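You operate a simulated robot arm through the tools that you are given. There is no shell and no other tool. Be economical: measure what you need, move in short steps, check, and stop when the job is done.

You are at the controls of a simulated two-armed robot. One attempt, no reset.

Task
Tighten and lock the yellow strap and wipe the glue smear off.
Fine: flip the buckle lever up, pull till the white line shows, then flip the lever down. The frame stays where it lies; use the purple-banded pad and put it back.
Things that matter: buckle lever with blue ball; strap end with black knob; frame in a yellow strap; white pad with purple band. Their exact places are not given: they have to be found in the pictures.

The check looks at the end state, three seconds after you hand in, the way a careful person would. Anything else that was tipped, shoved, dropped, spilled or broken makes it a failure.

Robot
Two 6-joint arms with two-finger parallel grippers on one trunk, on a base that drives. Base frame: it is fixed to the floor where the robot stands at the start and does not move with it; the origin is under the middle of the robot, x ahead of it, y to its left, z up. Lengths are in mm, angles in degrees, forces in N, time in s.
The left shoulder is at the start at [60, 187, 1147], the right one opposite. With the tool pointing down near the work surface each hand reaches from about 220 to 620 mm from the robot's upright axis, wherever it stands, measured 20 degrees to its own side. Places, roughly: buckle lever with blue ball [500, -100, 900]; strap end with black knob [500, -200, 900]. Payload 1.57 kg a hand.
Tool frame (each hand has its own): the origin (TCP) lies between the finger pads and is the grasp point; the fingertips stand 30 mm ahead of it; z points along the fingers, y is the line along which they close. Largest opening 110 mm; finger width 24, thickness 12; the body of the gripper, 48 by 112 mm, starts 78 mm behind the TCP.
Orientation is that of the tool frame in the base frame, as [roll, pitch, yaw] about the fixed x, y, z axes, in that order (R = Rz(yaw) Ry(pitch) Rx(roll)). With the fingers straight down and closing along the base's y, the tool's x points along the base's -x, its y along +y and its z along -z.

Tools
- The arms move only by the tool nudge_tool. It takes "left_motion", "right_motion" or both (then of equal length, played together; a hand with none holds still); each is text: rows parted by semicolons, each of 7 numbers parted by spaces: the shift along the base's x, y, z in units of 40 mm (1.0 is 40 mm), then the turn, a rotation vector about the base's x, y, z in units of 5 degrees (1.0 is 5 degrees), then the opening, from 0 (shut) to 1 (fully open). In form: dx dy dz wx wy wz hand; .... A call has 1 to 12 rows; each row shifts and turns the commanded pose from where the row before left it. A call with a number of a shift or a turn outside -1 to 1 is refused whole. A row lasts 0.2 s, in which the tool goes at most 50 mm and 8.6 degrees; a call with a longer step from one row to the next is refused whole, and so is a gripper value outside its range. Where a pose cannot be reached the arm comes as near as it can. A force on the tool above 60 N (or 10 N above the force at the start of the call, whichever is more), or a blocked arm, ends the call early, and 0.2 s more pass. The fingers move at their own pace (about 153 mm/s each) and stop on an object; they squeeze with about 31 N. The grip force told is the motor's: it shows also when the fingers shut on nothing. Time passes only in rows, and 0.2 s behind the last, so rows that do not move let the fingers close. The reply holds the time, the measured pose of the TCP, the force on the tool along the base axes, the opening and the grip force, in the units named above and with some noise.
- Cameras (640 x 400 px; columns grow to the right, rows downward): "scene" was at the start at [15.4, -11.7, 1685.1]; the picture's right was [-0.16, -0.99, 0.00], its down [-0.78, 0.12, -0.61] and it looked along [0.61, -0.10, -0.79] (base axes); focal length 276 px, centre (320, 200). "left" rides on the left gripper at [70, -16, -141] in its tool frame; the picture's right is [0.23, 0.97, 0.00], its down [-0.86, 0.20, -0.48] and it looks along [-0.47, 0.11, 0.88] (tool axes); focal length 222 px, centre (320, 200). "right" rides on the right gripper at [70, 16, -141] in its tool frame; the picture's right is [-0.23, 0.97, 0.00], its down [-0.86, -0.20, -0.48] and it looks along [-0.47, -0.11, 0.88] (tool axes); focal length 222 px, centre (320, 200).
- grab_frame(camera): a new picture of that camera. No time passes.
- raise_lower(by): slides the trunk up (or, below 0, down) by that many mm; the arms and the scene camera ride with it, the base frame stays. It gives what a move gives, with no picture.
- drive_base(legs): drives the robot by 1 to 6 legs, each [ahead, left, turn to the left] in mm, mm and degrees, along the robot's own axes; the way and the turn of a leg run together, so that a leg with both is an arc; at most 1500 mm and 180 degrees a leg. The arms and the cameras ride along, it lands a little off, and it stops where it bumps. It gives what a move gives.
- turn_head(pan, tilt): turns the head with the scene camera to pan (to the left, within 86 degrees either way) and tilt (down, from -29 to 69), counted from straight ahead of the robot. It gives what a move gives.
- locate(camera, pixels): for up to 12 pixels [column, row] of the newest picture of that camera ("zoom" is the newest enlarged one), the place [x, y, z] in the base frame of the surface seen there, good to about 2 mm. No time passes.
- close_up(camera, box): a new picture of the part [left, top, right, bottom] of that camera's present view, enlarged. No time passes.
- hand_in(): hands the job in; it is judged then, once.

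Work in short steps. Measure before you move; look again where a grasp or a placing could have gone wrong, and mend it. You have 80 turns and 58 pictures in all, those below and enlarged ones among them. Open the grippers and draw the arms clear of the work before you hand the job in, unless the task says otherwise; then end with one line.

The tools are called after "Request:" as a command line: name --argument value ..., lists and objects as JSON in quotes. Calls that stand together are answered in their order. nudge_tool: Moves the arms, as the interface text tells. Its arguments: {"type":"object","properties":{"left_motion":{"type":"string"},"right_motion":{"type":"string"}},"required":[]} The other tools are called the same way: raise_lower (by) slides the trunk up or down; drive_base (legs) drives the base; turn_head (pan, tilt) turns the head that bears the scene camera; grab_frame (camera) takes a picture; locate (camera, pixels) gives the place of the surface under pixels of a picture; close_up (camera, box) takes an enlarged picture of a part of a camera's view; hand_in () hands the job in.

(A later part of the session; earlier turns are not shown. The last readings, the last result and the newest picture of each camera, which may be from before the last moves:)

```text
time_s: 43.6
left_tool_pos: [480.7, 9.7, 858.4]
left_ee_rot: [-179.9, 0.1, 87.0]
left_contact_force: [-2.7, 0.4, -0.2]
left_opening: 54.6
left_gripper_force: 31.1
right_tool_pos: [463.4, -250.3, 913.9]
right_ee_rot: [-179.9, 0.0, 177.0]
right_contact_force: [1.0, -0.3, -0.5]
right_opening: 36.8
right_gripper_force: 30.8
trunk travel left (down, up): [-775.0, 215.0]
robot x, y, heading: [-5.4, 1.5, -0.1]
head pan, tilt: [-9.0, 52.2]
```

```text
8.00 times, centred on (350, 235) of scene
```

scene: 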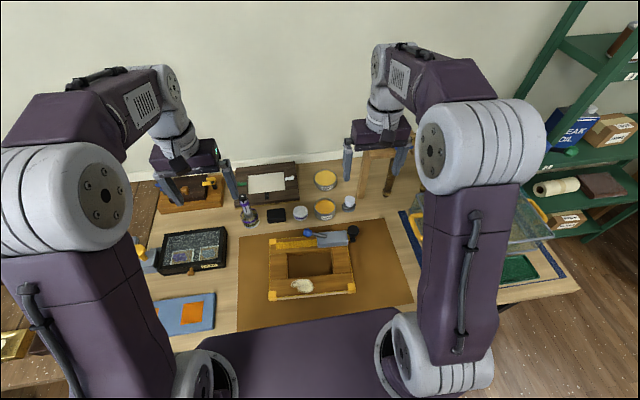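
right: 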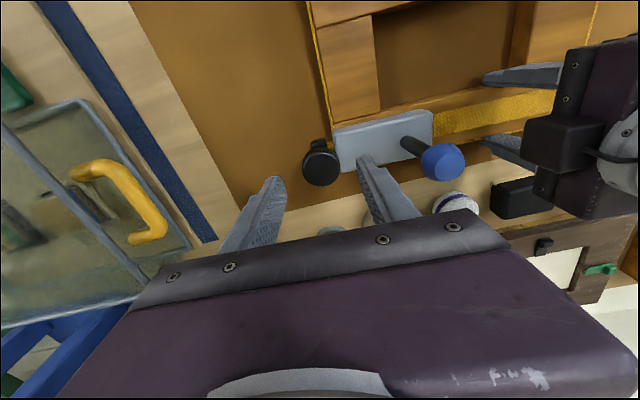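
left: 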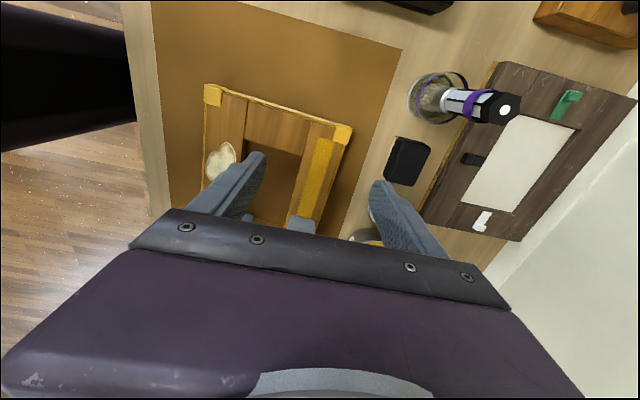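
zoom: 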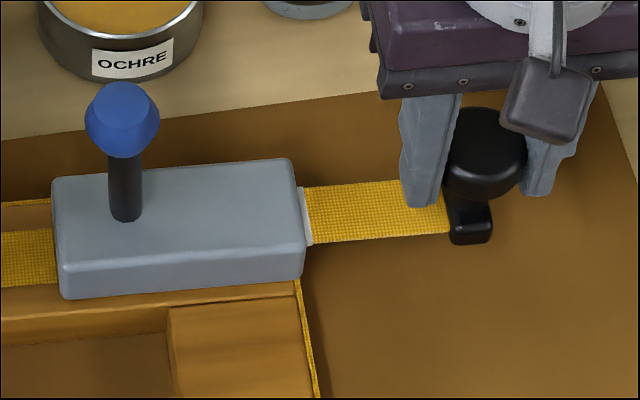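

The white line shows at the buckle's edge, (308,215). I'll pull 2.5 mm more so it stands clearly outside.

Request:
nudge_tool --right_motion "-0.002 -0.03 0 0 0 0 0;-0.002 -0.03 0 0 0 0 0;0 0 0 0 0 0 0"

Request:
close_up --camera "scene" --box '[310, 210, 390, 260]'

```text
time_s: 44.4
left_tool_pos: [479.9, 8.8, 858.2]
left_ee_rot: [-179.9, 0.1, 87.0]
left_contact_force: [-2.4, 1.1, -0.6]
left_opening: 54.7
left_gripper_force: 30.8
right_tool_pos: [462.5, -252.8, 914.6]
right_ee_rot: [180.0, 0.0, 177.1]
right_contact_force: [2.8, -0.6, -0.5]
right_opening: 36.6
right_gripper_force: 30.8
trunk travel left (down, up): [-775.0, 215.0]
robot x, y, heading: [-2.2, 0.2, -0.1]
head pan, tilt: [-9.0, 52.2]
```

```text
8.00 times, centred on (350, 235) of scene
```

zoom: 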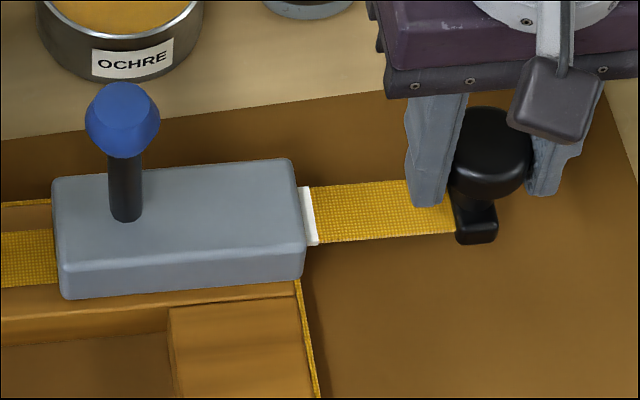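

The line is clearly out. I'll release the knob, lift, and move the right hand back over the stile; then check the strap stayed.

Request:
nudge_tool --right_motion "0 0 0 0 0 0 0.5;0 0 0 0 0 0 0.55;0 0 0.5 0 0 0 0.55;0 0 0.6 0 0 0 0.55;0 0 0.4 0 0 0 0.55;-0.435 0.56 0 0 0 0 0.7;-0.435 0.56 0 0 0 0 0.8;-0.435 0.56 0 0 0 0 0.8;-0.435 0.56 0 0 0 0 0.8;-0.435 0.56 0 0 0 0 0.8;0 0 -0.5 0 0 0 0.8;0 0 0 0 0 0 0.8"

Request:
close_up --camera "scene" --box '[230, 210, 390, 310]'

```text
time_s: 47.0
left_tool_pos: [479.8, 9.3, 858.5]
left_ee_rot: [-180.0, 0.2, 87.0]
left_contact_force: [0.3, -0.1, -0.9]
left_opening: 54.6
left_gripper_force: 31.0
right_tool_pos: [375.8, -140.1, 954.3]
right_ee_rot: [180.0, -0.1, 177.1]
right_contact_force: [0.0, 0.7, 0.1]
right_opening: 87.9
right_gripper_force: 0.0
trunk travel left (down, up): [-775.0, 215.0]
robot x, y, heading: [0.7, -3.1, -0.0]
head pan, tilt: [-9.0, 52.2]
```

```text
4.00 times, centred on (310, 260) of scene
```

zoom: 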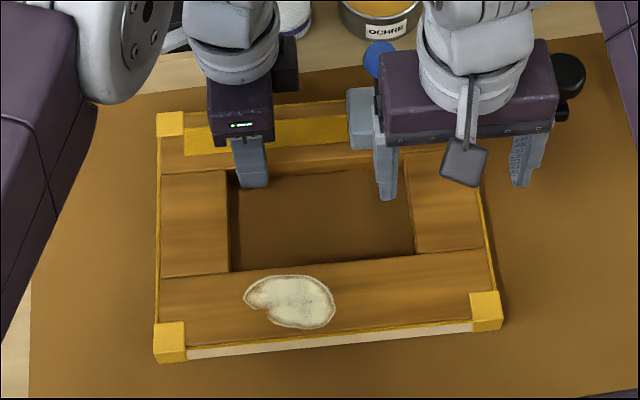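

The knob stays out at (570,75) and the frame is fine. Right hand goes down onto the stile and grips.

Request:
nudge_tool --right_motion "0 -0.02 -0.6 0 0 0 0.8;0 0 -0.6 0 0 0 0.8;0 0 -0.6 0 0 0 0.8;0 0 -0.4 0 0 0 0.8;0 0 -0.22 0 0 0 0.8;0 0 0 0 0 0 0.6;0 0 0 0 0 0 0.53;0 0 0 0 0 0 0.5;0 0 0 0 0 0 0.3;0 0 0 0 0 0 0.3"

```text
time_s: 49.2
left_tool_pos: [481.1, 8.9, 857.7]
left_ee_rot: [-180.0, 0.1, 87.1]
left_contact_force: [0.7, 13.6, -0.6]
left_opening: 54.6
left_gripper_force: 31.0
right_tool_pos: [375.5, -140.4, 856.9]
right_ee_rot: [180.0, -0.1, 176.9]
right_contact_force: [0.6, -12.0, -0.3]
right_opening: 54.8
right_gripper_force: 31.9
trunk travel left (down, up): [-775.0, 215.0]
robot x, y, heading: [-0.6, -0.6, 0.0]
head pan, tilt: [-9.0, 52.2]
```

Internal force of 13 N along y; I'll ease the right hand 1 mm, then release the left, lift it, and go over the ball at (473,-100).

Request:
nudge_tool --left_motion "0 0 0 0 0 0 0.3;0 0 0 0 0 0 0.8;0 0 0 0 0 0 0.8;0 0 0.9 0 0 0 0.8;0 0 0.9 0 0 0 0.8;0 0 0.9 0 0 0 0.8;0 0 0.9 0 0 0 0.8;0 0 0.9 0 0 0 0.6;-0.05 -0.9 0 0 0 0 0.5;-0.05 -0.9 0 0 0 0 0.5;-0.05 -0.9 0 0 0 0 0.5;0 0 0 0 0 0 0.5" --right_motion "0 -0.03 0 0 0 0 0.3;0 0 0 0 0 0 0.3;0 0 0 0 0 0 0.3;0 0 0 0 0 0 0.3;0 0 0 0 0 0 0.3;0 0 0 0 0 0 0.3;0 0 0 0 0 0 0.3;0 0 0 0 0 0 0.3;0 0 0 0 0 0 0.3;0 0 0 0 0 0 0.3;0 0 0 0 0 0 0.3;0 0 0 0 0 0 0.3"

Request:
grab_frame --camera "left"

```text
time_s: 51.8
left_tool_pos: [473.2, -99.0, 1037.5]
left_ee_rot: [-179.9, 0.0, 86.9]
left_contact_force: [0.2, 0.6, 0.1]
left_opening: 55.1
left_gripper_force: 0.1
right_tool_pos: [376.6, -141.5, 855.8]
right_ee_rot: [180.0, -0.1, 176.9]
right_contact_force: [-0.5, -0.3, -0.2]
right_opening: 54.5
right_gripper_force: 30.6
trunk travel left (down, up): [-775.0, 215.0]
robot x, y, heading: [-3.7, -1.5, -0.0]
head pan, tilt: [-9.0, 52.2]
```

```text
26 pictures are left
```

left: 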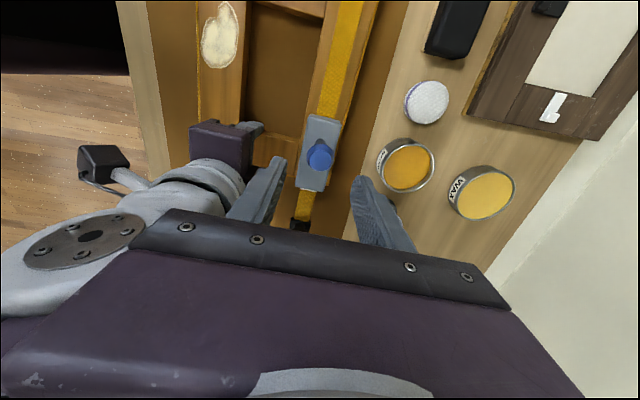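

The ball is at (320,155), between the fingers. I'll measure it quickly.

Request:
locate --camera "left" --pixels '[[320, 155], [320, 145], [311, 155], [330, 155]]'

```text
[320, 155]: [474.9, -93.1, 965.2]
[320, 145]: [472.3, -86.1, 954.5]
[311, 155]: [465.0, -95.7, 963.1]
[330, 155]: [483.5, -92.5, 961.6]
```

Ball centre ≈ (473,-99,956). I'll descend and grip it.

Request:
nudge_tool --left_motion "0 0 -0.7 0 0 0 0.5;0 0 -0.7 0 0 0 0.5;0 0 -0.6 0 0 0 0.5;0 0 0 0 0 0 0.5;0 0 0 0 0 0 0;0 0 0 0 0 0 0;0 0 0 0 0 0 0"

```text
time_s: 53.4
left_tool_pos: [474.7, -99.6, 958.3]
left_ee_rot: [180.0, 0.1, 87.0]
left_contact_force: [5.6, -0.4, -0.2]
left_opening: 28.9
left_gripper_force: 31.2
right_tool_pos: [376.1, -141.0, 856.6]
right_ee_rot: [-180.0, -0.1, 177.0]
right_contact_force: [-6.1, 0.2, 0.1]
right_opening: 54.7
right_gripper_force: 30.5
trunk travel left (down, up): [-775.0, 215.0]
robot x, y, heading: [-1.1, -0.8, 0.0]
head pan, tilt: [-9.0, 52.2]
```

Gripped with low forces. I'll swing the lever down along the arc to about 53°.

Request:
nudge_tool --left_motion "0.01 0.149 -0.045 0 0 0 0;0.01 0.149 -0.045 0 0 0 0;0.009 0.14 -0.066 0 0 0 0;0.009 0.14 -0.066 0 0 0 0;0.009 0.131 -0.084 0 0 0 0;0.009 0.131 -0.084 0 0 0 0;0 0 0 0 0 0 0"

```text
time_s: 55.0
left_tool_pos: [474.9, -65.0, 942.8]
left_ee_rot: [179.9, 0.1, 86.9]
left_contact_force: [4.8, -5.2, 16.6]
left_opening: 29.1
left_gripper_force: 30.5
right_tool_pos: [374.0, -141.0, 856.8]
right_ee_rot: [-180.0, -0.1, 177.0]
right_contact_force: [-1.8, 5.6, -6.7]
right_opening: 54.6
right_gripper_force: 31.3
trunk travel left (down, up): [-775.0, 215.0]
robot x, y, heading: [2.2, -3.2, -0.0]
head pan, tilt: [-9.0, 52.2]
```

Moving as it should. On to the down end at about 31°.

Request:
nudge_tool --left_motion "0.008 0.116 -0.1025 0 0 0 0;0.008 0.116 -0.1025 0 0 0 0;0.007 0.1025 -0.116 0 0 0 0;0.007 0.1025 -0.116 0 0 0 0;0.004 0.065 -0.1 0 0 0 0;0.004 0.065 -0.1 0 0 0 0;0 0 0 0 0 0 0"

Request:
close_up --camera "scene" --box '[230, 200, 390, 300]'

```text
time_s: 56.6
left_tool_pos: [476.4, -42.4, 917.3]
left_ee_rot: [180.0, 0.1, 87.1]
left_contact_force: [0.2, -0.3, 12.9]
left_opening: 28.8
left_gripper_force: 30.9
right_tool_pos: [374.4, -141.6, 857.2]
right_ee_rot: [-180.0, 0.0, 177.0]
right_contact_force: [-1.1, 0.4, -5.6]
right_opening: 54.5
right_gripper_force: 30.9
trunk travel left (down, up): [-775.0, 215.0]
robot x, y, heading: [-2.4, -0.6, -0.2]
head pan, tilt: [-9.0, 52.2]
```

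```text
4.00 times, centred on (310, 250) of scene
```

zoom: 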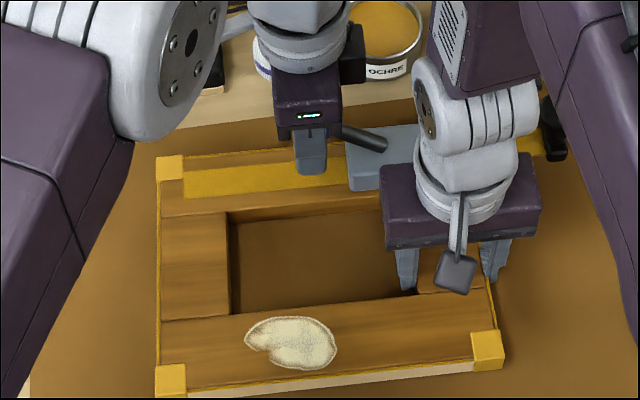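

The lever is down at the starting angle. I'll press ~4 mm more for a firm lock, then release and lift.

Request:
nudge_tool --left_motion "0.003 0.05 -0.09 0 0 0 0;0 0 0 0 0 0 0;0 0 0 0 0 0 0"

Request:
nudge_tool --left_motion "0 0 0 0 0 0 0.5;0 0 0 0 0 0 0.5;0 0 0.9 0 0 0 0.5;0 0 0.9 0 0 0 0.5;0 0 0.9 0 0 0 0.5;0 0.9 0 0 0 0 0.6;0 0.9 0 0 0 0 0.7;0 0.9 0 0 0 0 0.7;0 0.9 0 0 0 0 0.7;0 0 0 0 0 0 0.7"

Request:
close_up --camera "scene" --box '[230, 210, 390, 310]'

```text
time_s: 57.4
left_tool_pos: [477.9, -39.8, 914.8]
left_ee_rot: [-180.0, 0.1, 87.0]
left_contact_force: [0.2, 4.7, 15.3]
left_opening: 29.1
left_gripper_force: 30.7
right_tool_pos: [375.7, -140.5, 856.7]
right_ee_rot: [-180.0, 0.0, 177.0]
right_contact_force: [-1.8, -2.9, -4.9]
right_opening: 54.9
right_gripper_force: 30.8
trunk travel left (down, up): [-775.0, 215.0]
robot x, y, heading: [-0.9, 1.4, 0.2]
head pan, tilt: [-9.0, 52.2]
```

```text
time_s: 59.6
left_tool_pos: [476.8, 102.9, 1022.6]
left_ee_rot: [180.0, 0.1, 87.0]
left_contact_force: [0.5, -0.2, -0.3]
left_opening: 76.8
left_gripper_force: 0.0
right_tool_pos: [374.3, -140.8, 857.0]
right_ee_rot: [-180.0, 0.0, 177.0]
right_contact_force: [-0.7, 0.1, 0.8]
right_opening: 54.7
right_gripper_force: 31.1
trunk travel left (down, up): [-775.0, 215.0]
robot x, y, heading: [-3.7, 1.7, 0.0]
head pan, tilt: [-9.0, 52.2]
```

```text
4.00 times, centred on (310, 260) of scene
```

zoom: 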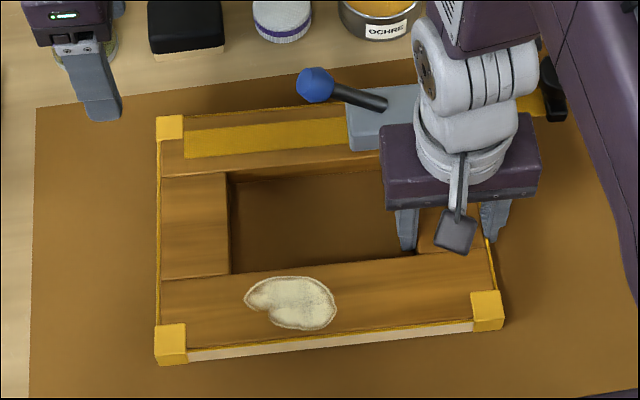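

The ball sits at (315,85) versus (310,92) originally, so the lever isn't quite down. I'll measure it.

Request:
locate --camera "zoom" --pixels '[[315, 83], [315, 72], [303, 85], [325, 95], [370, 101]]'

```text
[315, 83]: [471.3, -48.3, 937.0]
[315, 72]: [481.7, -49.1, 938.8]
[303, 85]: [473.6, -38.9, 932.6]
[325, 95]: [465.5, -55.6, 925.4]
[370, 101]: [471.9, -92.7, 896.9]
```

The lever is about 7° short. I'll shut the left fingers and press straight down on top of the ball.

Request:
nudge_tool --left_motion "-0.02 -0.9 0 0 0 0 0;-0.02 -0.9 0 0 0 0 0;-0.02 -0.9 0 0 0 0 0;0 -0.98 0 0 0 0 0;0 0 -0.5 0 0 0 0;0 0 -0.5 0 0 0 0;0 0 0 0 0 0 0"

Request:
nudge_tool --left_motion "0 0 -0.15 0 0 0 0;0 0 -0.15 0 0 0 0;0 0 -0.15 0 0 0 0;0 0 -0.1 0 0 0 0;0 0 -0.1 0 0 0 0;0 0 0 0 0 0 0"

```text
time_s: 61.2
left_tool_pos: [475.5, -44.5, 981.6]
left_ee_rot: [-179.9, 0.1, 86.9]
left_contact_force: [0.6, -1.2, -0.2]
left_opening: 0.1
left_gripper_force: 21.3
right_tool_pos: [375.8, -140.6, 855.9]
right_ee_rot: [-179.9, 0.0, 177.0]
right_contact_force: [0.0, 0.6, -0.5]
right_opening: 54.8
right_gripper_force: 31.1
trunk travel left (down, up): [-775.0, 215.0]
robot x, y, heading: [1.6, -0.6, 0.2]
head pan, tilt: [-9.0, 52.2]
```

```text
time_s: 62.8
left_tool_pos: [475.7, -45.1, 960.7]
left_ee_rot: [179.3, 0.3, 87.0]
left_contact_force: [-5.6, 2.7, 16.7]
left_opening: 0.0
left_gripper_force: 21.3
right_tool_pos: [374.8, -140.4, 857.8]
right_ee_rot: [-180.0, 0.4, 176.9]
right_contact_force: [-1.0, -2.1, 2.0]
right_opening: 54.5
right_gripper_force: 30.8
trunk travel left (down, up): [-775.0, 215.0]
robot x, y, heading: [-2.6, 0.6, -0.3]
head pan, tilt: [-9.0, 52.2]
stopped in row 6 (left hand): the force on the tool passed its limit (the readings are from after the stop); the commanded pose is now the measured one
```

The force limit was hit with the tips at z≈930, close to the original ball top at 928. I'll lift off and check the angle.

Request:
nudge_tool --left_motion "0 0 0.5 0 0 0 0;0 0 0.8 0 0 0 0;0 0.9 0 0 0 0 0;0 0.9 0 0 0 0 0;0 0.9 0 0 0 0 0.4;0 0.9 0 0 0 0 0.7;0 0 0 0 0 0 0.7"

Request:
close_up --camera "scene" --box '[230, 210, 390, 310]'

Request:
locate --camera "zoom" --pixels '[[310, 90], [311, 78], [300, 92], [325, 95]]'

```text
time_s: 64.3
left_tool_pos: [478.1, 98.1, 1012.5]
left_ee_rot: [179.6, 0.2, 87.0]
left_contact_force: [-1.0, 0.0, 0.1]
left_opening: 77.1
left_gripper_force: 0.1
right_tool_pos: [375.8, -141.4, 856.1]
right_ee_rot: [179.9, 0.1, 176.9]
right_contact_force: [1.3, 0.0, 0.7]
right_opening: 54.6
right_gripper_force: 30.7
trunk travel left (down, up): [-775.0, 215.0]
robot x, y, heading: [0.3, -3.1, 0.1]
head pan, tilt: [-9.0, 52.2]
```

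```text
4.00 times, centred on (310, 260) of scene
```

zoom: 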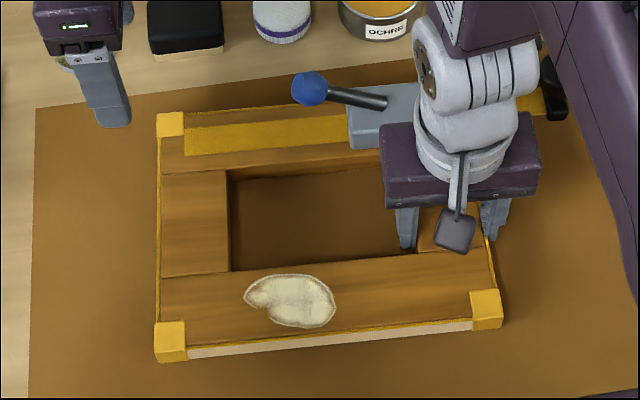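

```text
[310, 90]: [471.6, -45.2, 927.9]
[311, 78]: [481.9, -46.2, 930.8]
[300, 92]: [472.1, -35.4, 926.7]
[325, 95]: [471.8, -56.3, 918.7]
```

The lever is fully down again, ball top z 928 as at the start. Now I'll test whether the left hand can reach above the pad at (610,-32): first along -y, then ahead.

Request:
nudge_tool --left_motion "0 -0.82 0 0 0 0 0.65;0 -0.82 0 0 0 0 0.65;0 -0.82 0 0 0 0 0.65;0 -0.82 0 0 0 0 0.65;0.825 0 -0.4 0 0 0 0.65;0.825 0 -0.4 0 0 0 0.65;0.825 0 -0.4 0 0 0 0.65;0.825 0 -0.4 0 0 0 0.65;0 0 0 0 0 0 0.65;0 0 0 0 0 0 0.65"

Request:
grab_frame --camera "left"

```text
time_s: 66.5
left_tool_pos: [560.4, -11.4, 954.6]
left_ee_rot: [179.6, 0.2, 87.0]
left_contact_force: [0.2, -0.3, 0.4]
left_opening: 71.7
left_gripper_force: 0.1
left hand out of reach, approached as far as the arm can: row 7, 8
right_tool_pos: [375.7, -141.4, 855.9]
right_ee_rot: [180.0, 0.1, 176.8]
right_contact_force: [-0.2, -0.6, -0.1]
right_opening: 54.9
right_gripper_force: 30.8
trunk travel left (down, up): [-775.0, 215.0]
robot x, y, heading: [-2.9, 3.8, 0.1]
head pan, tilt: [-9.0, 52.2]
```

```text
22 pictures are left
```

left: 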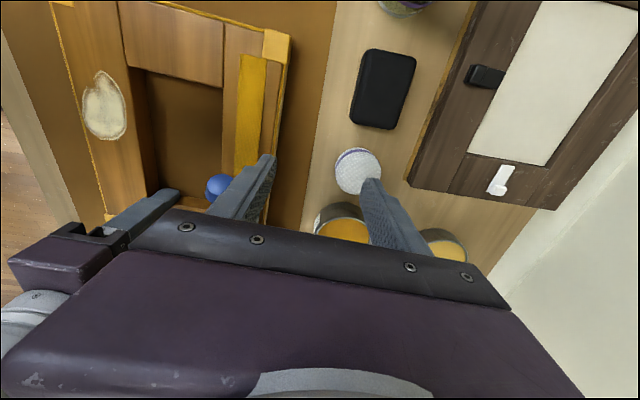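

The pad is out of reach by ~50 mm, so I need to drive ahead. First I release the stile and lift the right hand, and pull the left back and up.

Request:
nudge_tool --left_motion "-0.8 0 0.6 0 0 0 0.65;-0.8 0 0.6 0 0 0 0.65;-0.3 0 0 0 0 0 0.65;0 0 0 0 0 0 0.65;0 0 0 0 0 0 0.65;0 0 0 0 0 0 0.65;0 0 0 0 0 0 0.65" --right_motion "0 0 0 0 0 0 0.7;0 0 0 0 0 0 0.8;0 0 0.9 0 0 0 0.8;0 0 0.9 0 0 0 0.8;0 0 0.9 0 0 0 0.8;0 0 0.9 0 0 0 0.8;0 0 0 0 0 0 0.8"

Request:
drive_base --legs '[[90, 0, 0]]'

Request:
grab_frame --camera "scene"

```text
time_s: 68.2
left_tool_pos: [485.6, -12.1, 1000.8]
left_ee_rot: [179.6, 0.2, 87.0]
left_contact_force: [0.7, -0.1, -0.6]
left_opening: 71.5
left_gripper_force: 0.0
right_tool_pos: [376.8, -140.6, 1000.4]
right_ee_rot: [180.0, 0.0, 176.9]
right_contact_force: [-0.5, 0.0, 0.5]
right_opening: 88.0
right_gripper_force: 0.1
trunk travel left (down, up): [-775.0, 215.0]
robot x, y, heading: [2.1, 0.0, 0.1]
head pan, tilt: [-9.0, 52.2]
```

```text
time_s: 69.1
left_tool_pos: [514.8, -12.3, 998.7]
left_ee_rot: [179.9, 0.3, 87.0]
left_contact_force: [-0.5, 0.7, 0.0]
left_opening: 71.7
left_gripper_force: 0.1
right_tool_pos: [405.6, -142.1, 997.9]
right_ee_rot: [-179.9, -0.1, 176.9]
right_contact_force: [0.9, 0.5, -0.8]
right_opening: 87.9
right_gripper_force: 0.1
trunk travel left (down, up): [-775.0, 215.0]
robot x, y, heading: [27.9, 2.7, -0.3]
head pan, tilt: [-9.0, 52.2]
stopped in leg 1: the robot was blocked; the commanded pose is now the measured one
```

```text
21 pictures are left
```

scene: 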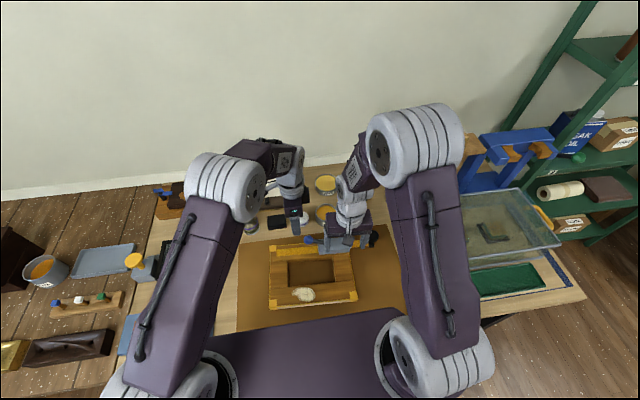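

The base is blocked by the table after 28 mm, so sliding it sideways to bring the left shoulder in line with the pad is the better way. I'll check the heights of the glass case and things on the right first.

Request:
locate --camera "scene" --pixels '[[470, 200], [515, 190], [560, 240], [470, 270], [480, 140], [540, 130], [505, 280], [450, 250], [310, 205], [301, 290], [272, 297], [355, 293]]'

```text
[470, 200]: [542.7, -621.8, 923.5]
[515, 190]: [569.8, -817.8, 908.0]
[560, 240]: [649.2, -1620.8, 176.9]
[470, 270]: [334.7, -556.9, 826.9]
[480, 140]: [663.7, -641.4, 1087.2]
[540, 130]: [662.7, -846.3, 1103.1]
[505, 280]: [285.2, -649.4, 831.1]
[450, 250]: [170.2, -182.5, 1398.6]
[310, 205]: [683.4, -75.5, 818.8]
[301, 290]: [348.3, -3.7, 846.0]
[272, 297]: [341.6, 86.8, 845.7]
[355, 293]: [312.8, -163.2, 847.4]
```

The case top is at z≈925 with y beyond -550, so there's room. I'll raise the right hand a bit, back off 5 mm and slide the base 190 mm to the right.

Request:
nudge_tool --right_motion "-0.3 0 0.9 0 0 0 0.8;-0.3 0 0.9 0 0 0 0.8;-0.3 0 0.6 0 0 0 0.8"

Request:
drive_base --legs '[[-5, 0, 0], [0, -190, 0]]'

```text
time_s: 69.9
left_tool_pos: [511.5, -13.0, 1002.5]
left_ee_rot: [179.5, 0.2, 87.0]
left_contact_force: [0.3, -1.1, 0.2]
left_opening: 71.3
left_gripper_force: 0.0
right_tool_pos: [364.9, -142.3, 1096.3]
right_ee_rot: [-179.9, 0.1, 177.0]
right_contact_force: [-0.1, 0.4, -0.5]
right_opening: 88.3
right_gripper_force: 0.0
trunk travel left (down, up): [-775.0, 215.0]
robot x, y, heading: [29.4, -0.8, 0.0]
head pan, tilt: [-9.0, 52.2]
```

```text
time_s: 71.8
left_tool_pos: [506.3, -199.0, 1001.5]
left_ee_rot: [179.7, 0.3, 87.3]
left_contact_force: [-0.3, 0.3, -0.7]
left_opening: 71.5
left_gripper_force: 0.0
right_tool_pos: [361.9, -329.0, 1096.4]
right_ee_rot: [-179.9, 0.3, 177.0]
right_contact_force: [0.3, 0.9, 0.8]
right_opening: 88.1
right_gripper_force: 0.1
trunk travel left (down, up): [-775.0, 215.0]
robot x, y, heading: [21.9, -192.5, 0.2]
head pan, tilt: [-9.0, 52.2]
```

Base is now at y=-192. I'll move the left hand over the pad at (610,-32,~985).

Request:
nudge_tool --left_motion "0.3 0.75 0 0 0 0 0.65;0.3 0.75 0 0 0 0 0.65;0.4 0.75 0 0 0 0 0.65;0.4 0.75 0 0 0 0 0.65;0.4 0.75 0 0 0 0 0.65;0.4 0.42 0 0 0 0 0.65;0.4 0 -0.4 0 0 0 0.65;0 0 0 0 0 0 0.65"

Request:
grab_frame --camera "left"

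```text
time_s: 73.6
left_tool_pos: [611.1, -35.0, 984.2]
left_ee_rot: [179.6, 0.3, 87.2]
left_contact_force: [-0.6, 0.2, 1.1]
left_opening: 71.4
left_gripper_force: 0.0
right_tool_pos: [360.6, -330.9, 1096.5]
right_ee_rot: [-180.0, 0.1, 177.1]
right_contact_force: [0.6, 0.0, 0.4]
right_opening: 87.8
right_gripper_force: 0.0
trunk travel left (down, up): [-775.0, 215.0]
robot x, y, heading: [24.1, -190.8, 0.3]
head pan, tilt: [-9.0, 52.2]
```

```text
20 pictures are left
```

left: 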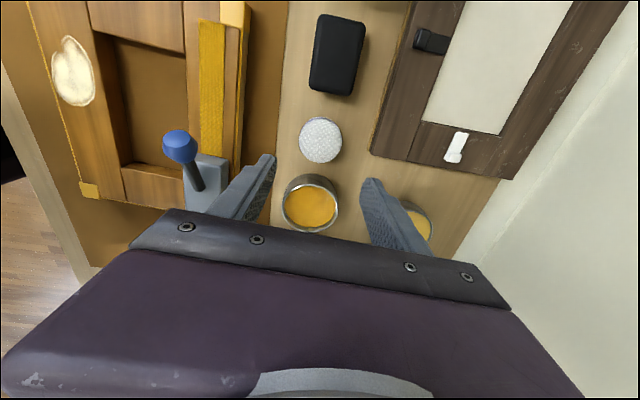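

Reached. I'll measure the pad once more: centre (320,140) in this view.

Request:
locate --camera "left" --pixels '[[320, 140], [302, 138], [339, 138], [320, 121], [320, 155], [300, 145], [345, 140], [283, 200], [338, 200]]'

```text
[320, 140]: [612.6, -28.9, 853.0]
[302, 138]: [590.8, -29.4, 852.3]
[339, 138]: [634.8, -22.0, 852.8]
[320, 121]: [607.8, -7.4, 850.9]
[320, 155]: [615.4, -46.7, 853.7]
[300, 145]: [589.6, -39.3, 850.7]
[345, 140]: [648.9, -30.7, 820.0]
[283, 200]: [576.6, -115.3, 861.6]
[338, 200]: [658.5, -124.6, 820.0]
```

Pad centre is (611,-32). I'll descend to z≈862 (tips 832) without closing and check the pose.

Request:
nudge_tool --left_motion "0 0.06 -0.7 0 0 0 0.65;0 0 -0.7 0 0 0 0.65;0 0 -0.7 0 0 0 0.65;0 0 -0.5 0 0 0 0.65;0 0 -0.45 0 0 0 0.65;0 0 0 0 0 0 0.65"

```text
time_s: 75.0
left_tool_pos: [604.5, -30.4, 865.5]
left_ee_rot: [179.6, 0.2, 87.2]
left_contact_force: [0.6, 0.7, -0.2]
left_opening: 71.6
left_gripper_force: 0.1
left hand out of reach, approached as far as the arm can: row 4
right_tool_pos: [362.4, -330.8, 1096.7]
right_ee_rot: [180.0, 0.2, 177.1]
right_contact_force: [0.8, 0.9, 0.5]
right_opening: 88.0
right_gripper_force: 0.1
trunk travel left (down, up): [-775.0, 215.0]
robot x, y, heading: [20.2, -192.5, 0.4]
head pan, tilt: [-9.0, 52.2]
```

Short by about 6 mm. I'll lift the hand 80 mm and lower the trunk by 80 to bring the shoulder closer to the wrist level.

Request:
nudge_tool --left_motion "0 0 0.8 0 0 0 0.65;0 0 0.8 0 0 0 0.65;0 0 0.8 0 0 0 0.65;0 0 0 0 0 0 0.65"

Request:
raise_lower --by -80

```text
time_s: 76.0
left_tool_pos: [606.8, -31.5, 960.8]
left_ee_rot: [179.6, 0.2, 87.3]
left_contact_force: [-0.1, 0.2, 0.0]
left_opening: 71.6
left_gripper_force: 0.1
right_tool_pos: [362.0, -331.4, 1095.9]
right_ee_rot: [179.9, 0.1, 177.1]
right_contact_force: [-0.5, 0.1, 0.0]
right_opening: 87.9
right_gripper_force: 0.1
trunk travel left (down, up): [-775.0, 215.0]
robot x, y, heading: [19.9, -189.0, 0.2]
head pan, tilt: [-9.0, 52.2]
```

```text
time_s: 77.2
left_tool_pos: [606.5, -31.8, 880.8]
left_ee_rot: [179.6, 0.2, 87.2]
left_contact_force: [-0.4, -0.9, 0.1]
left_opening: 71.5
left_gripper_force: 0.1
right_tool_pos: [361.6, -330.1, 1017.1]
right_ee_rot: [-180.0, 0.2, 177.1]
right_contact_force: [0.0, 0.3, 0.5]
right_opening: 87.9
right_gripper_force: 0.1
trunk travel left (down, up): [-695.0, 295.0]
robot x, y, heading: [20.7, -193.0, 0.1]
head pan, tilt: [-9.0, 52.2]
```

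Left is at (606.5,-32,881). I'll shift +5 mm in x, descend 19 mm, then close in stages.

Request:
nudge_tool --left_motion "0.12 0 0 0 0 0 0.65;0 0 -0.25 0 0 0 0.65;0 0 -0.22 0 0 0 0.65;0 0 0 0 0 0 0.55;0 0 0 0 0 0 0.48;0 0 0 0 0 0 0.44;0 0 0 0 0 0 0.2;0 0 0 0 0 0 0.2"

Request:
grab_frame --camera "left"

```text
time_s: 79.0
left_tool_pos: [613.1, -31.0, 860.8]
left_ee_rot: [179.6, 0.2, 87.2]
left_contact_force: [-0.8, -0.2, 0.6]
left_opening: 51.4
left_gripper_force: 30.6
right_tool_pos: [362.1, -329.5, 1015.9]
right_ee_rot: [180.0, 0.1, 177.2]
right_contact_force: [0.0, 0.1, -0.4]
right_opening: 88.2
right_gripper_force: 0.0
trunk travel left (down, up): [-695.0, 295.0]
robot x, y, heading: [20.6, -188.0, 0.2]
head pan, tilt: [-9.0, 52.2]
```

```text
19 pictures are left
```

left: 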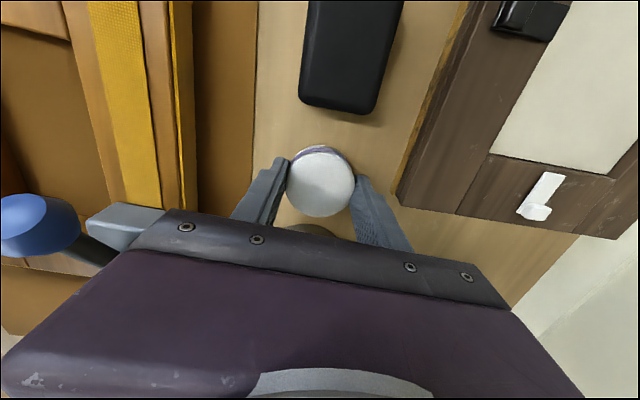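

The pad is gripped (51 mm); its bottom sits 41 mm under the TCP, and its home TCP pose is (612,-31.5,861). I'll lift it, go round the ball on the +y side, and carry it over the smear.

Request:
nudge_tool --left_motion "0 0 0.5 0 0 0 0.2;0 0 0.9 0 0 0 0.2;0 0 0.9 0 0 0 0.2;0 0.5 0.9 0 0 0 0.2;-0.8 0.5 0 0 0 0 0.2;-0.9 0.2 0 0 0 0 0.2;-1 0 0 0 0 0 0.2;-1 0 0 0 0 0 0.2;-1 0 0 0 0 0 0.2;-1 -0.3 0 0 0 0 0.2;-1 -0.27 0 0 0 0 0.2;-0.3 0 -0.3 0 0 0 0.2"

Request:
nudge_tool --right_motion "0.1 0.8 -0.2 0 0 0 0.8;0 0.9 -0.2 0 0 0 0.8;0 0.9 -0.2 0 0 0 0.8;0 0.9 -0.2 0 0 0 0.8;0.23 0.68 -0.2 0 0 0 0.8;0 0.5 0 0 0 0 0.8;0 0 0 0 0 0 0.8"

Request:
grab_frame --camera "scene"

```text
time_s: 81.5
left_tool_pos: [332.4, -6.8, 976.6]
left_ee_rot: [179.6, 0.2, 87.3]
left_contact_force: [-1.0, -0.4, -0.1]
left_opening: 51.6
left_gripper_force: 30.8
right_tool_pos: [362.5, -330.0, 1015.9]
right_ee_rot: [180.0, 0.1, 177.1]
right_contact_force: [0.1, -1.2, -0.5]
right_opening: 87.7
right_gripper_force: 0.0
trunk travel left (down, up): [-695.0, 295.0]
robot x, y, heading: [22.3, -194.4, 0.3]
head pan, tilt: [-9.0, 52.2]
```

```text
time_s: 83.2
left_tool_pos: [333.3, -7.1, 977.1]
left_ee_rot: [179.6, 0.1, 87.1]
left_contact_force: [-0.1, -0.5, -1.2]
left_opening: 51.2
left_gripper_force: 30.6
right_tool_pos: [375.3, -143.0, 975.7]
right_ee_rot: [180.0, 0.1, 177.1]
right_contact_force: [-0.3, -0.3, -0.1]
right_opening: 88.1
right_gripper_force: 0.1
trunk travel left (down, up): [-695.0, 295.0]
robot x, y, heading: [19.8, -187.2, 0.3]
head pan, tilt: [-9.0, 52.2]
```

```text
18 pictures are left
```

scene: 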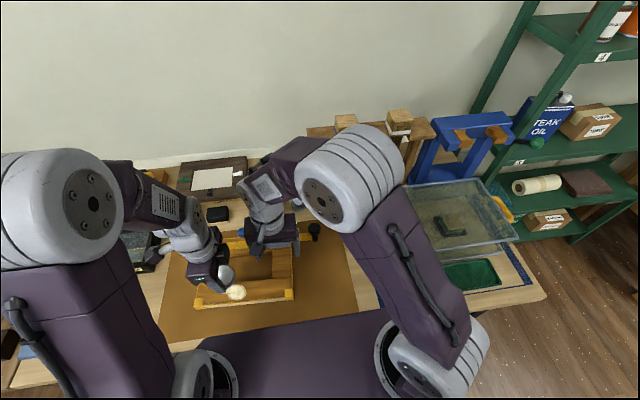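

Both hands are placed well. The right hand goes down and grips the stile again.

Request:
nudge_tool --right_motion "0 0.045 -0.8 0 0 0 0.8;0 0 -0.8 0 0 0 0.8;0 0 -0.7 0 0 0 0.8;0 0 -0.4 0 0 0 0.8;0 0 -0.26 0 0 0 0.8;0 0 0 0 0 0 0.6;0 0 0 0 0 0 0.53;0 0 0 0 0 0 0.5;0 0 0 0 0 0 0.3;0 0 0 0 0 0 0.3"

Request:
close_up --camera "scene" --box '[160, 220, 320, 320]'

```text
time_s: 85.3
left_tool_pos: [332.7, -5.8, 977.3]
left_ee_rot: [179.6, 0.2, 87.3]
left_contact_force: [-0.1, -0.1, -0.7]
left_opening: 51.6
left_gripper_force: 31.2
right_tool_pos: [375.6, -139.4, 859.3]
right_ee_rot: [-180.0, 0.2, 177.1]
right_contact_force: [0.0, 2.3, 0.1]
right_opening: 54.6
right_gripper_force: 30.7
trunk travel left (down, up): [-695.0, 295.0]
robot x, y, heading: [22.3, -190.9, 0.2]
head pan, tilt: [-9.0, 52.2]
```

```text
4.00 times, centred on (240, 270) of scene
```

zoom: 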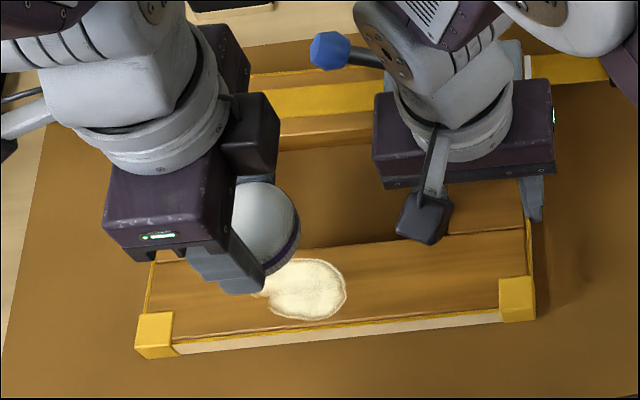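

Smear spans zoom about (250..347, 258..320), partly hidden. I'll measure its edges.

Request:
locate --camera "zoom" --pixels '[[346, 290], [310, 260], [300, 320], [275, 308], [266, 294], [310, 290], [330, 265], [335, 312], [300, 243], [300, 335]]'

```text
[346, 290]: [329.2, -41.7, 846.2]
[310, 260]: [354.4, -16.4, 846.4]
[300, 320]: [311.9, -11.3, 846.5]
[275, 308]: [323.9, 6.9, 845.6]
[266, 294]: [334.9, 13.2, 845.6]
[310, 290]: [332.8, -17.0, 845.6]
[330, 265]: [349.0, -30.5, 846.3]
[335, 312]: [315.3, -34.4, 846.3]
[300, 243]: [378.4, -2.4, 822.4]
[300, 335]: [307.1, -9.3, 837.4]
```

Smear: x 311–354, y -42 to +26, centre (333,-7). The pad's 25 mm radius covers the width, so short y strokes are enough. I'll lower to just above the surface, then touch down gently.

Request:
nudge_tool --left_motion "0 0 -0.7 0 0 0 0.2;0 0 -0.7 0 0 0 0.2;0 0 -0.6 0 0 0 0.2;0 0 -0.1 0 0 0 0.2;0 0 -0.05 0 0 0 0.2;0 0 -0.05 0 0 0 0.2;0 0 -0.05 0 0 0 0.2;0 0 0 0 0 0 0.2"

```text
time_s: 87.2
left_tool_pos: [332.3, -6.3, 887.0]
left_ee_rot: [179.6, 0.2, 87.2]
left_contact_force: [0.0, -0.2, -0.5]
left_opening: 51.2
left_gripper_force: 30.9
right_tool_pos: [374.9, -140.9, 858.5]
right_ee_rot: [180.0, 0.1, 177.0]
right_contact_force: [-0.8, -0.9, 0.4]
right_opening: 54.8
right_gripper_force: 30.9
trunk travel left (down, up): [-695.0, 295.0]
robot x, y, heading: [20.2, -186.6, 0.5]
head pan, tilt: [-9.0, 52.2]
```

At z 887 there's no contact yet; I'll go down in 1 mm rows.

Request:
nudge_tool --left_motion "0 0 -0.025 0 0 0 0.2;0 0 -0.025 0 0 0 0.2;0 0 -0.025 0 0 0 0.2;0 0 0 0 0 0 0.2"

```text
time_s: 88.2
left_tool_pos: [332.1, -6.5, 885.5]
left_ee_rot: [179.5, 0.3, 87.2]
left_contact_force: [-0.3, -0.9, 48.3]
left_opening: 51.5
left_gripper_force: 31.1
right_tool_pos: [373.6, -142.2, 859.0]
right_ee_rot: [179.8, 0.2, 177.0]
right_contact_force: [1.3, 6.6, -18.6]
right_opening: 54.9
right_gripper_force: 30.7
trunk travel left (down, up): [-695.0, 295.0]
robot x, y, heading: [20.6, -191.4, 0.2]
head pan, tilt: [-9.0, 52.2]
```

48 N is too much; I'll ease up 1.3 mm, then stroke along y with small x shifts.

Request:
nudge_tool --left_motion "0 0 -0.0 0 0 0 0.2;0 0 0.033 0 0 0 0.2;0 0 0 0 0 0 0.2"

```text
time_s: 89.0
left_tool_pos: [332.1, -5.0, 885.4]
left_ee_rot: [179.7, 0.2, 87.2]
left_contact_force: [1.9, -1.2, 5.3]
left_opening: 51.4
left_gripper_force: 30.8
right_tool_pos: [374.9, -141.8, 858.4]
right_ee_rot: [180.0, 0.1, 177.2]
right_contact_force: [-3.9, 2.1, -0.1]
right_opening: 54.8
right_gripper_force: 30.5
trunk travel left (down, up): [-695.0, 295.0]
robot x, y, heading: [20.6, -190.4, 0.1]
head pan, tilt: [-9.0, 52.2]
```

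Contact is 5 N; I'll add a hair of pressure and make a first stroke toward +y, then back to -y.

Request:
nudge_tool --left_motion "0 0 -0.008 0 0 0 0.2;0 0.2 0 0 0 0 0.2;0 0.25 0 0 0 0 0.2;0 0 0 0 0 0 0.2;-0.01 -0.25 0 0 0 0 0.2;-0.01 -0.25 0 0 0 0 0.2;-0.01 -0.25 0 0 0 0 0.2;-0.01 -0.25 0 0 0 0 0.2;0 0 0 0 0 0 0.2"

Request:
close_up --camera "scene" --box '[160, 220, 320, 320]'

```text
time_s: 91.0
left_tool_pos: [331.3, -28.2, 884.9]
left_ee_rot: [179.5, 0.2, 87.2]
left_contact_force: [-0.9, 0.4, 6.2]
left_opening: 51.3
left_gripper_force: 31.0
right_tool_pos: [375.6, -141.4, 858.1]
right_ee_rot: [179.9, 0.1, 177.2]
right_contact_force: [0.6, -2.1, -0.8]
right_opening: 54.5
right_gripper_force: 30.8
trunk travel left (down, up): [-695.0, 295.0]
robot x, y, heading: [20.3, -186.4, 0.4]
head pan, tilt: [-9.0, 52.2]
```

```text
4.00 times, centred on (240, 270) of scene
```

zoom: 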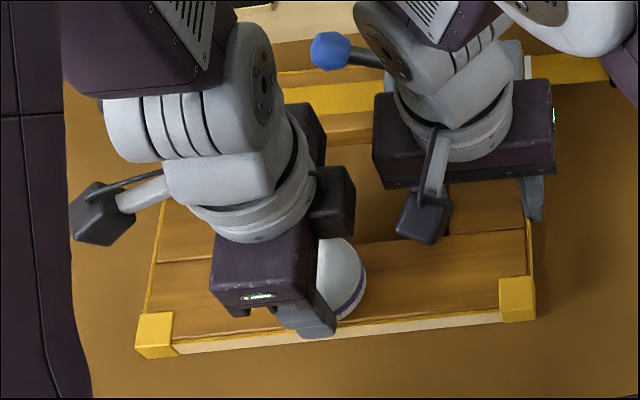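

No smear is visible to the left now. I'll do another back-and-forth with small x offsets to cover the edges.

Request:
nudge_tool --left_motion "0.12 0 0 0 0 0 0.2;0.01 0.27 0 0 0 0 0.2;0.01 0.27 0 0 0 0 0.2;0.01 0.27 0 0 0 0 0.2;0.01 0.27 0 0 0 0 0.2;-0.24 0.05 0 0 0 0 0.2;-0.01 -0.28 0 0 0 0 0.2;-0.01 -0.28 0 0 0 0 0.2;-0.01 -0.28 0 0 0 0 0.2;-0.01 -0.28 0 0 0 0 0.2;0.12 0 0 0 0 0 0.2;0 0 0 0 0 0 0.2"

Request:
nudge_tool --left_motion "0.01 0.27 0 0 0 0 0.2;0.01 0.27 0 0 0 0 0.2;0.01 0.27 0 0 0 0 0.2;0.01 0.27 0 0 0 0 0.2;0 0.15 0 0 0 0 0.2;0 0 0 0 0 0 0.2;0 0 0.4 0 0 0 0.2;0 0.5 0.8 0 0 0 0.2;0 0.9 0.8 0 0 0 0.2;0 0.9 0.4 0 0 0 0.2;0 0 0 0 0 0 0.2"

Request:
close_up --camera "scene" --box '[160, 220, 320, 320]'

```text
time_s: 93.5
left_tool_pos: [331.3, -27.3, 885.6]
left_ee_rot: [179.6, 0.1, 87.2]
left_contact_force: [1.0, 0.3, 1.8]
left_opening: 51.3
left_gripper_force: 31.3
right_tool_pos: [374.6, -142.1, 858.5]
right_ee_rot: [179.9, 0.2, 177.1]
right_contact_force: [0.6, -1.7, 4.0]
right_opening: 54.8
right_gripper_force: 30.9
trunk travel left (down, up): [-695.0, 295.0]
robot x, y, heading: [22.4, -191.3, 0.4]
head pan, tilt: [-9.0, 52.2]
```

```text
time_s: 96.0
left_tool_pos: [332.9, 114.7, 982.7]
left_ee_rot: [179.6, 0.2, 87.3]
left_contact_force: [-0.8, 0.1, -0.7]
left_opening: 51.6
left_gripper_force: 31.4
right_tool_pos: [374.2, -141.9, 857.7]
right_ee_rot: [-180.0, 0.3, 177.1]
right_contact_force: [1.2, -1.8, 3.9]
right_opening: 54.7
right_gripper_force: 31.0
trunk travel left (down, up): [-695.0, 295.0]
robot x, y, heading: [24.2, -186.6, -0.1]
head pan, tilt: [-9.0, 52.2]
```

```text
4.00 times, centred on (240, 270) of scene
```

zoom: 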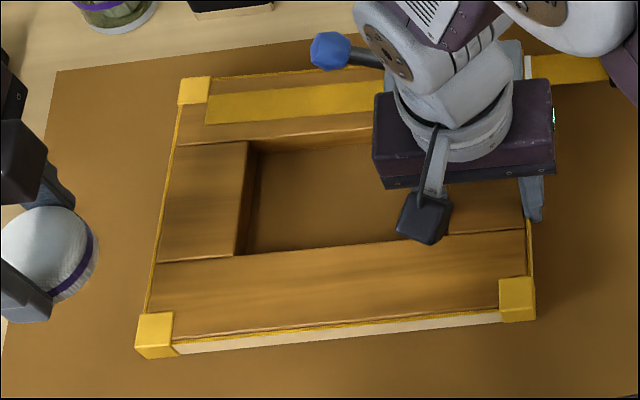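

The smear is gone. Now I'll carry the pad back above its home (612.5,-31.2), passing on the +y side of the ball.

Request:
nudge_tool --left_motion "0.5 -0.9 0.1 0 0 0 0.2;0.7 -0.9 0.1 0 0 0 0.2;0.8 -0.5 0 0 0 0 0.2;0.9 0 0 0 0 0 0.2;0.9 0 0 0 0 0 0.2;0.9 0 0 0 0 0 0.2;0.9 -0.3 0 0 0 0 0.2;0.9 -0.5 0 0 0 0 0.2;0.49 -0.55 -0.4 0 0 0 0.2;0 0 -0.7 0 0 0 0.2;0 0 0 0 0 0 0.2"

```text
time_s: 98.3
left_tool_pos: [611.3, -33.9, 945.7]
left_ee_rot: [179.6, 0.1, 87.1]
left_contact_force: [-0.5, -0.3, -0.7]
left_opening: 51.5
left_gripper_force: 31.1
right_tool_pos: [375.5, -140.7, 858.6]
right_ee_rot: [180.0, 0.2, 177.1]
right_contact_force: [-1.1, -0.5, 2.5]
right_opening: 54.4
right_gripper_force: 31.0
trunk travel left (down, up): [-695.0, 295.0]
robot x, y, heading: [20.8, -194.9, 0.2]
head pan, tilt: [-9.0, 52.2]
```

Over home. I'll descend to z≈863, then touch down slowly.

Request:
nudge_tool --left_motion "0.02 0.05 -0.6 0 0 0 0.2;0 0 -0.6 0 0 0 0.2;0 0 -0.5 0 0 0 0.2;0 0 -0.3 0 0 0 0.2;0 0 -0.06 0 0 0 0.2;0 0 0 0 0 0 0.2"

```text
time_s: 99.8
left_tool_pos: [612.9, -30.0, 863.0]
left_ee_rot: [179.6, 0.1, 87.2]
left_contact_force: [0.1, 0.5, -1.1]
left_opening: 51.2
left_gripper_force: 31.5
right_tool_pos: [375.6, -142.0, 858.4]
right_ee_rot: [180.0, 0.2, 177.1]
right_contact_force: [-0.6, -0.7, 1.9]
right_opening: 54.7
right_gripper_force: 31.5
trunk travel left (down, up): [-695.0, 295.0]
robot x, y, heading: [19.7, -191.1, 0.0]
head pan, tilt: [-9.0, 52.2]
```

Request:
nudge_tool --left_motion "0 0 -0.03 0 0 0 0.2;0 0 -0.025 0 0 0 0.2;0 0 0 0 0 0 0.2"

```text
time_s: 100.5
left_tool_pos: [612.0, -30.5, 862.6]
left_ee_rot: [179.7, 0.2, 87.2]
left_contact_force: [0.0, -0.2, 0.3]
left_opening: 51.5
left_gripper_force: 30.7
right_tool_pos: [374.7, -140.8, 858.3]
right_ee_rot: [-180.0, 0.2, 177.2]
right_contact_force: [-0.8, -1.0, 1.5]
right_opening: 54.6
right_gripper_force: 30.8
trunk travel left (down, up): [-695.0, 295.0]
robot x, y, heading: [21.5, -191.7, 0.3]
head pan, tilt: [-9.0, 52.2]
```

No contact yet; I'll go 1 mm at a time for 2.5 mm more.

Request:
nudge_tool --left_motion "0 0 -0.025 0 0 0 0.2;0 0 -0.02 0 0 0 0.2;0 0 -0.02 0 0 0 0.2;0 0 0 0 0 0 0.2"

```text
time_s: 101.5
left_tool_pos: [613.3, -30.5, 859.7]
left_ee_rot: [179.4, 0.1, 87.1]
left_contact_force: [-0.2, 0.8, 10.1]
left_opening: 51.4
left_gripper_force: 30.7
right_tool_pos: [374.8, -142.2, 859.6]
right_ee_rot: [-179.9, 0.2, 177.1]
right_contact_force: [0.4, -0.7, -0.3]
right_opening: 54.9
right_gripper_force: 30.7
trunk travel left (down, up): [-695.0, 295.0]
robot x, y, heading: [21.4, -189.8, -0.0]
head pan, tilt: [-9.0, 52.2]
```

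Pad is on the table (10 N). I'll open the left hand and lift straight up; the right hand opens and lifts too.

Request:
nudge_tool --left_motion "0 0 0 0 0 0 0.55;0 0 0 0 0 0 0.65;0 0 0 0 0 0 0.65;0 0 0.5 0 0 0 0.65;0 0 0.8 0 0 0 0.65;0 0 0.8 0 0 0 0.65;0 0 0.8 0 0 0 0.65;0 0 0.5 0 0 0 0.65;0 0 0 0 0 0 0.65" --right_motion "0 0 0 0 0 0 0.6;0 0 0 0 0 0 0.75;0 0 0 0 0 0 0.75;0 0 0.5 0 0 0 0.75;0 0 0.8 0 0 0 0.75;0 0 0.8 0 0 0 0.75;0 0 0.8 0 0 0 0.75;0 0 0.8 0 0 0 0.75;0 0 0 0 0 0 0.75"

Request:
nudge_tool --left_motion "-0.4 0.8 0.3 0 0 0 0.65;-0.8 0.8 0.3 0 0 0 0.65;-0.8 0.8 0.3 0 0 0 0.65;-0.8 0.8 0.3 0 0 0 0.65;-0.8 0.8 0 0 0 0 0.65;-0.8 0.8 0 0 0 0 0.65;0 0.8 0 0 0 0 0.65;0 0 0 0 0 0 0.65" --right_motion "0 -0.8 0.3 0 0 0 0.75;0 -0.8 0.3 0 0 0 0.75;0 -0.8 0.3 0 0 0 0.75;0 -0.8 0.3 0 0 0 0.75;0 -0.8 0 0 0 0 0.75;0 -0.8 0 0 0 0 0.75;0 0 0 0 0 0 0.75;0 0 0 0 0 0 0.75"

Request:
grab_frame --camera "scene"

```text
time_s: 103.5
left_tool_pos: [613.8, -29.9, 994.9]
left_ee_rot: [179.5, 0.1, 87.2]
left_contact_force: [0.2, -0.6, -0.6]
left_opening: 71.6
left_gripper_force: 0.1
right_tool_pos: [374.2, -142.4, 1005.3]
right_ee_rot: [180.0, 0.1, 177.2]
right_contact_force: [0.0, -0.4, -0.5]
right_opening: 82.6
right_gripper_force: 0.0
trunk travel left (down, up): [-695.0, 295.0]
robot x, y, heading: [20.2, -188.6, 0.2]
head pan, tilt: [-9.0, 52.2]
```

```text
time_s: 105.3
left_tool_pos: [436.0, 193.6, 1043.7]
left_ee_rot: [179.6, 0.2, 87.1]
left_contact_force: [0.5, 0.2, -0.2]
left_opening: 71.4
left_gripper_force: 0.0
right_tool_pos: [374.7, -334.4, 1053.2]
right_ee_rot: [179.9, 0.2, 177.2]
right_contact_force: [0.5, 0.5, 0.0]
right_opening: 82.4
right_gripper_force: 0.0
trunk travel left (down, up): [-695.0, 295.0]
robot x, y, heading: [21.3, -191.5, 0.2]
head pan, tilt: [-9.0, 52.2]
```

```text
14 pictures are left
```

scene: 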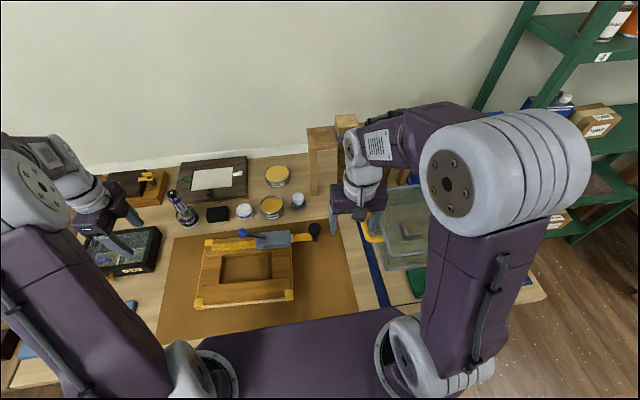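

Everything is in view. I'll zoom in for a last check and measure the pad, ball and frame corners.

Request:
close_up --camera "scene" --box '[165, 195, 341, 305]'

Request:
close_up --camera "scene" --box '[225, 200, 329, 265]'

```text
3.64 times, centred on (253, 250) of scene
```

zoom: 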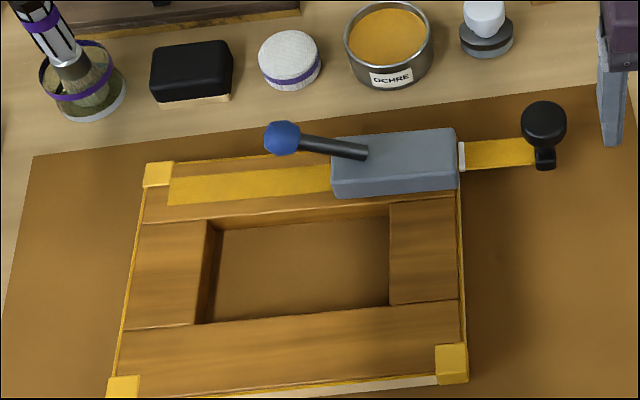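

```text
6.15 times, centred on (277, 232) of scene
```

zoom: 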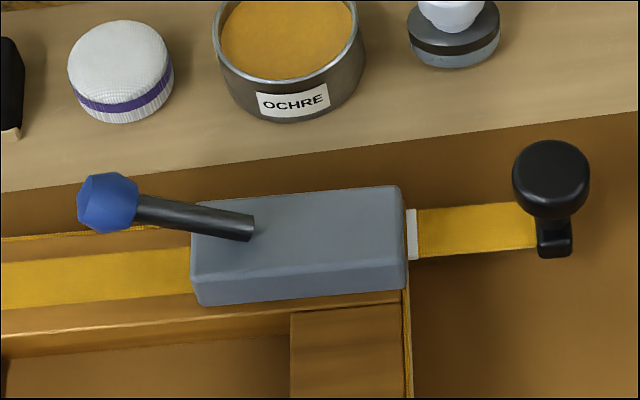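

Request:
locate --camera "zoom" --pixels '[[108, 200], [106, 178], [85, 200], [200, 212], [245, 225], [120, 60], [75, 55], [168, 55], [120, 28], [550, 180], [412, 235], [398, 200]]'

```text
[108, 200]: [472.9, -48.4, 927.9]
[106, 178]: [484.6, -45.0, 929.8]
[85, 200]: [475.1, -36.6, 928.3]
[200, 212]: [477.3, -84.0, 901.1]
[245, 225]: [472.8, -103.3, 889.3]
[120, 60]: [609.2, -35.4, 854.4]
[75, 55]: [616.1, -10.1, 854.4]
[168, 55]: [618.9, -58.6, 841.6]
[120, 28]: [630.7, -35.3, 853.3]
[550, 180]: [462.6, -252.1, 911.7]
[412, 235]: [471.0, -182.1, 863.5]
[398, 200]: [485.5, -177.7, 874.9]
```

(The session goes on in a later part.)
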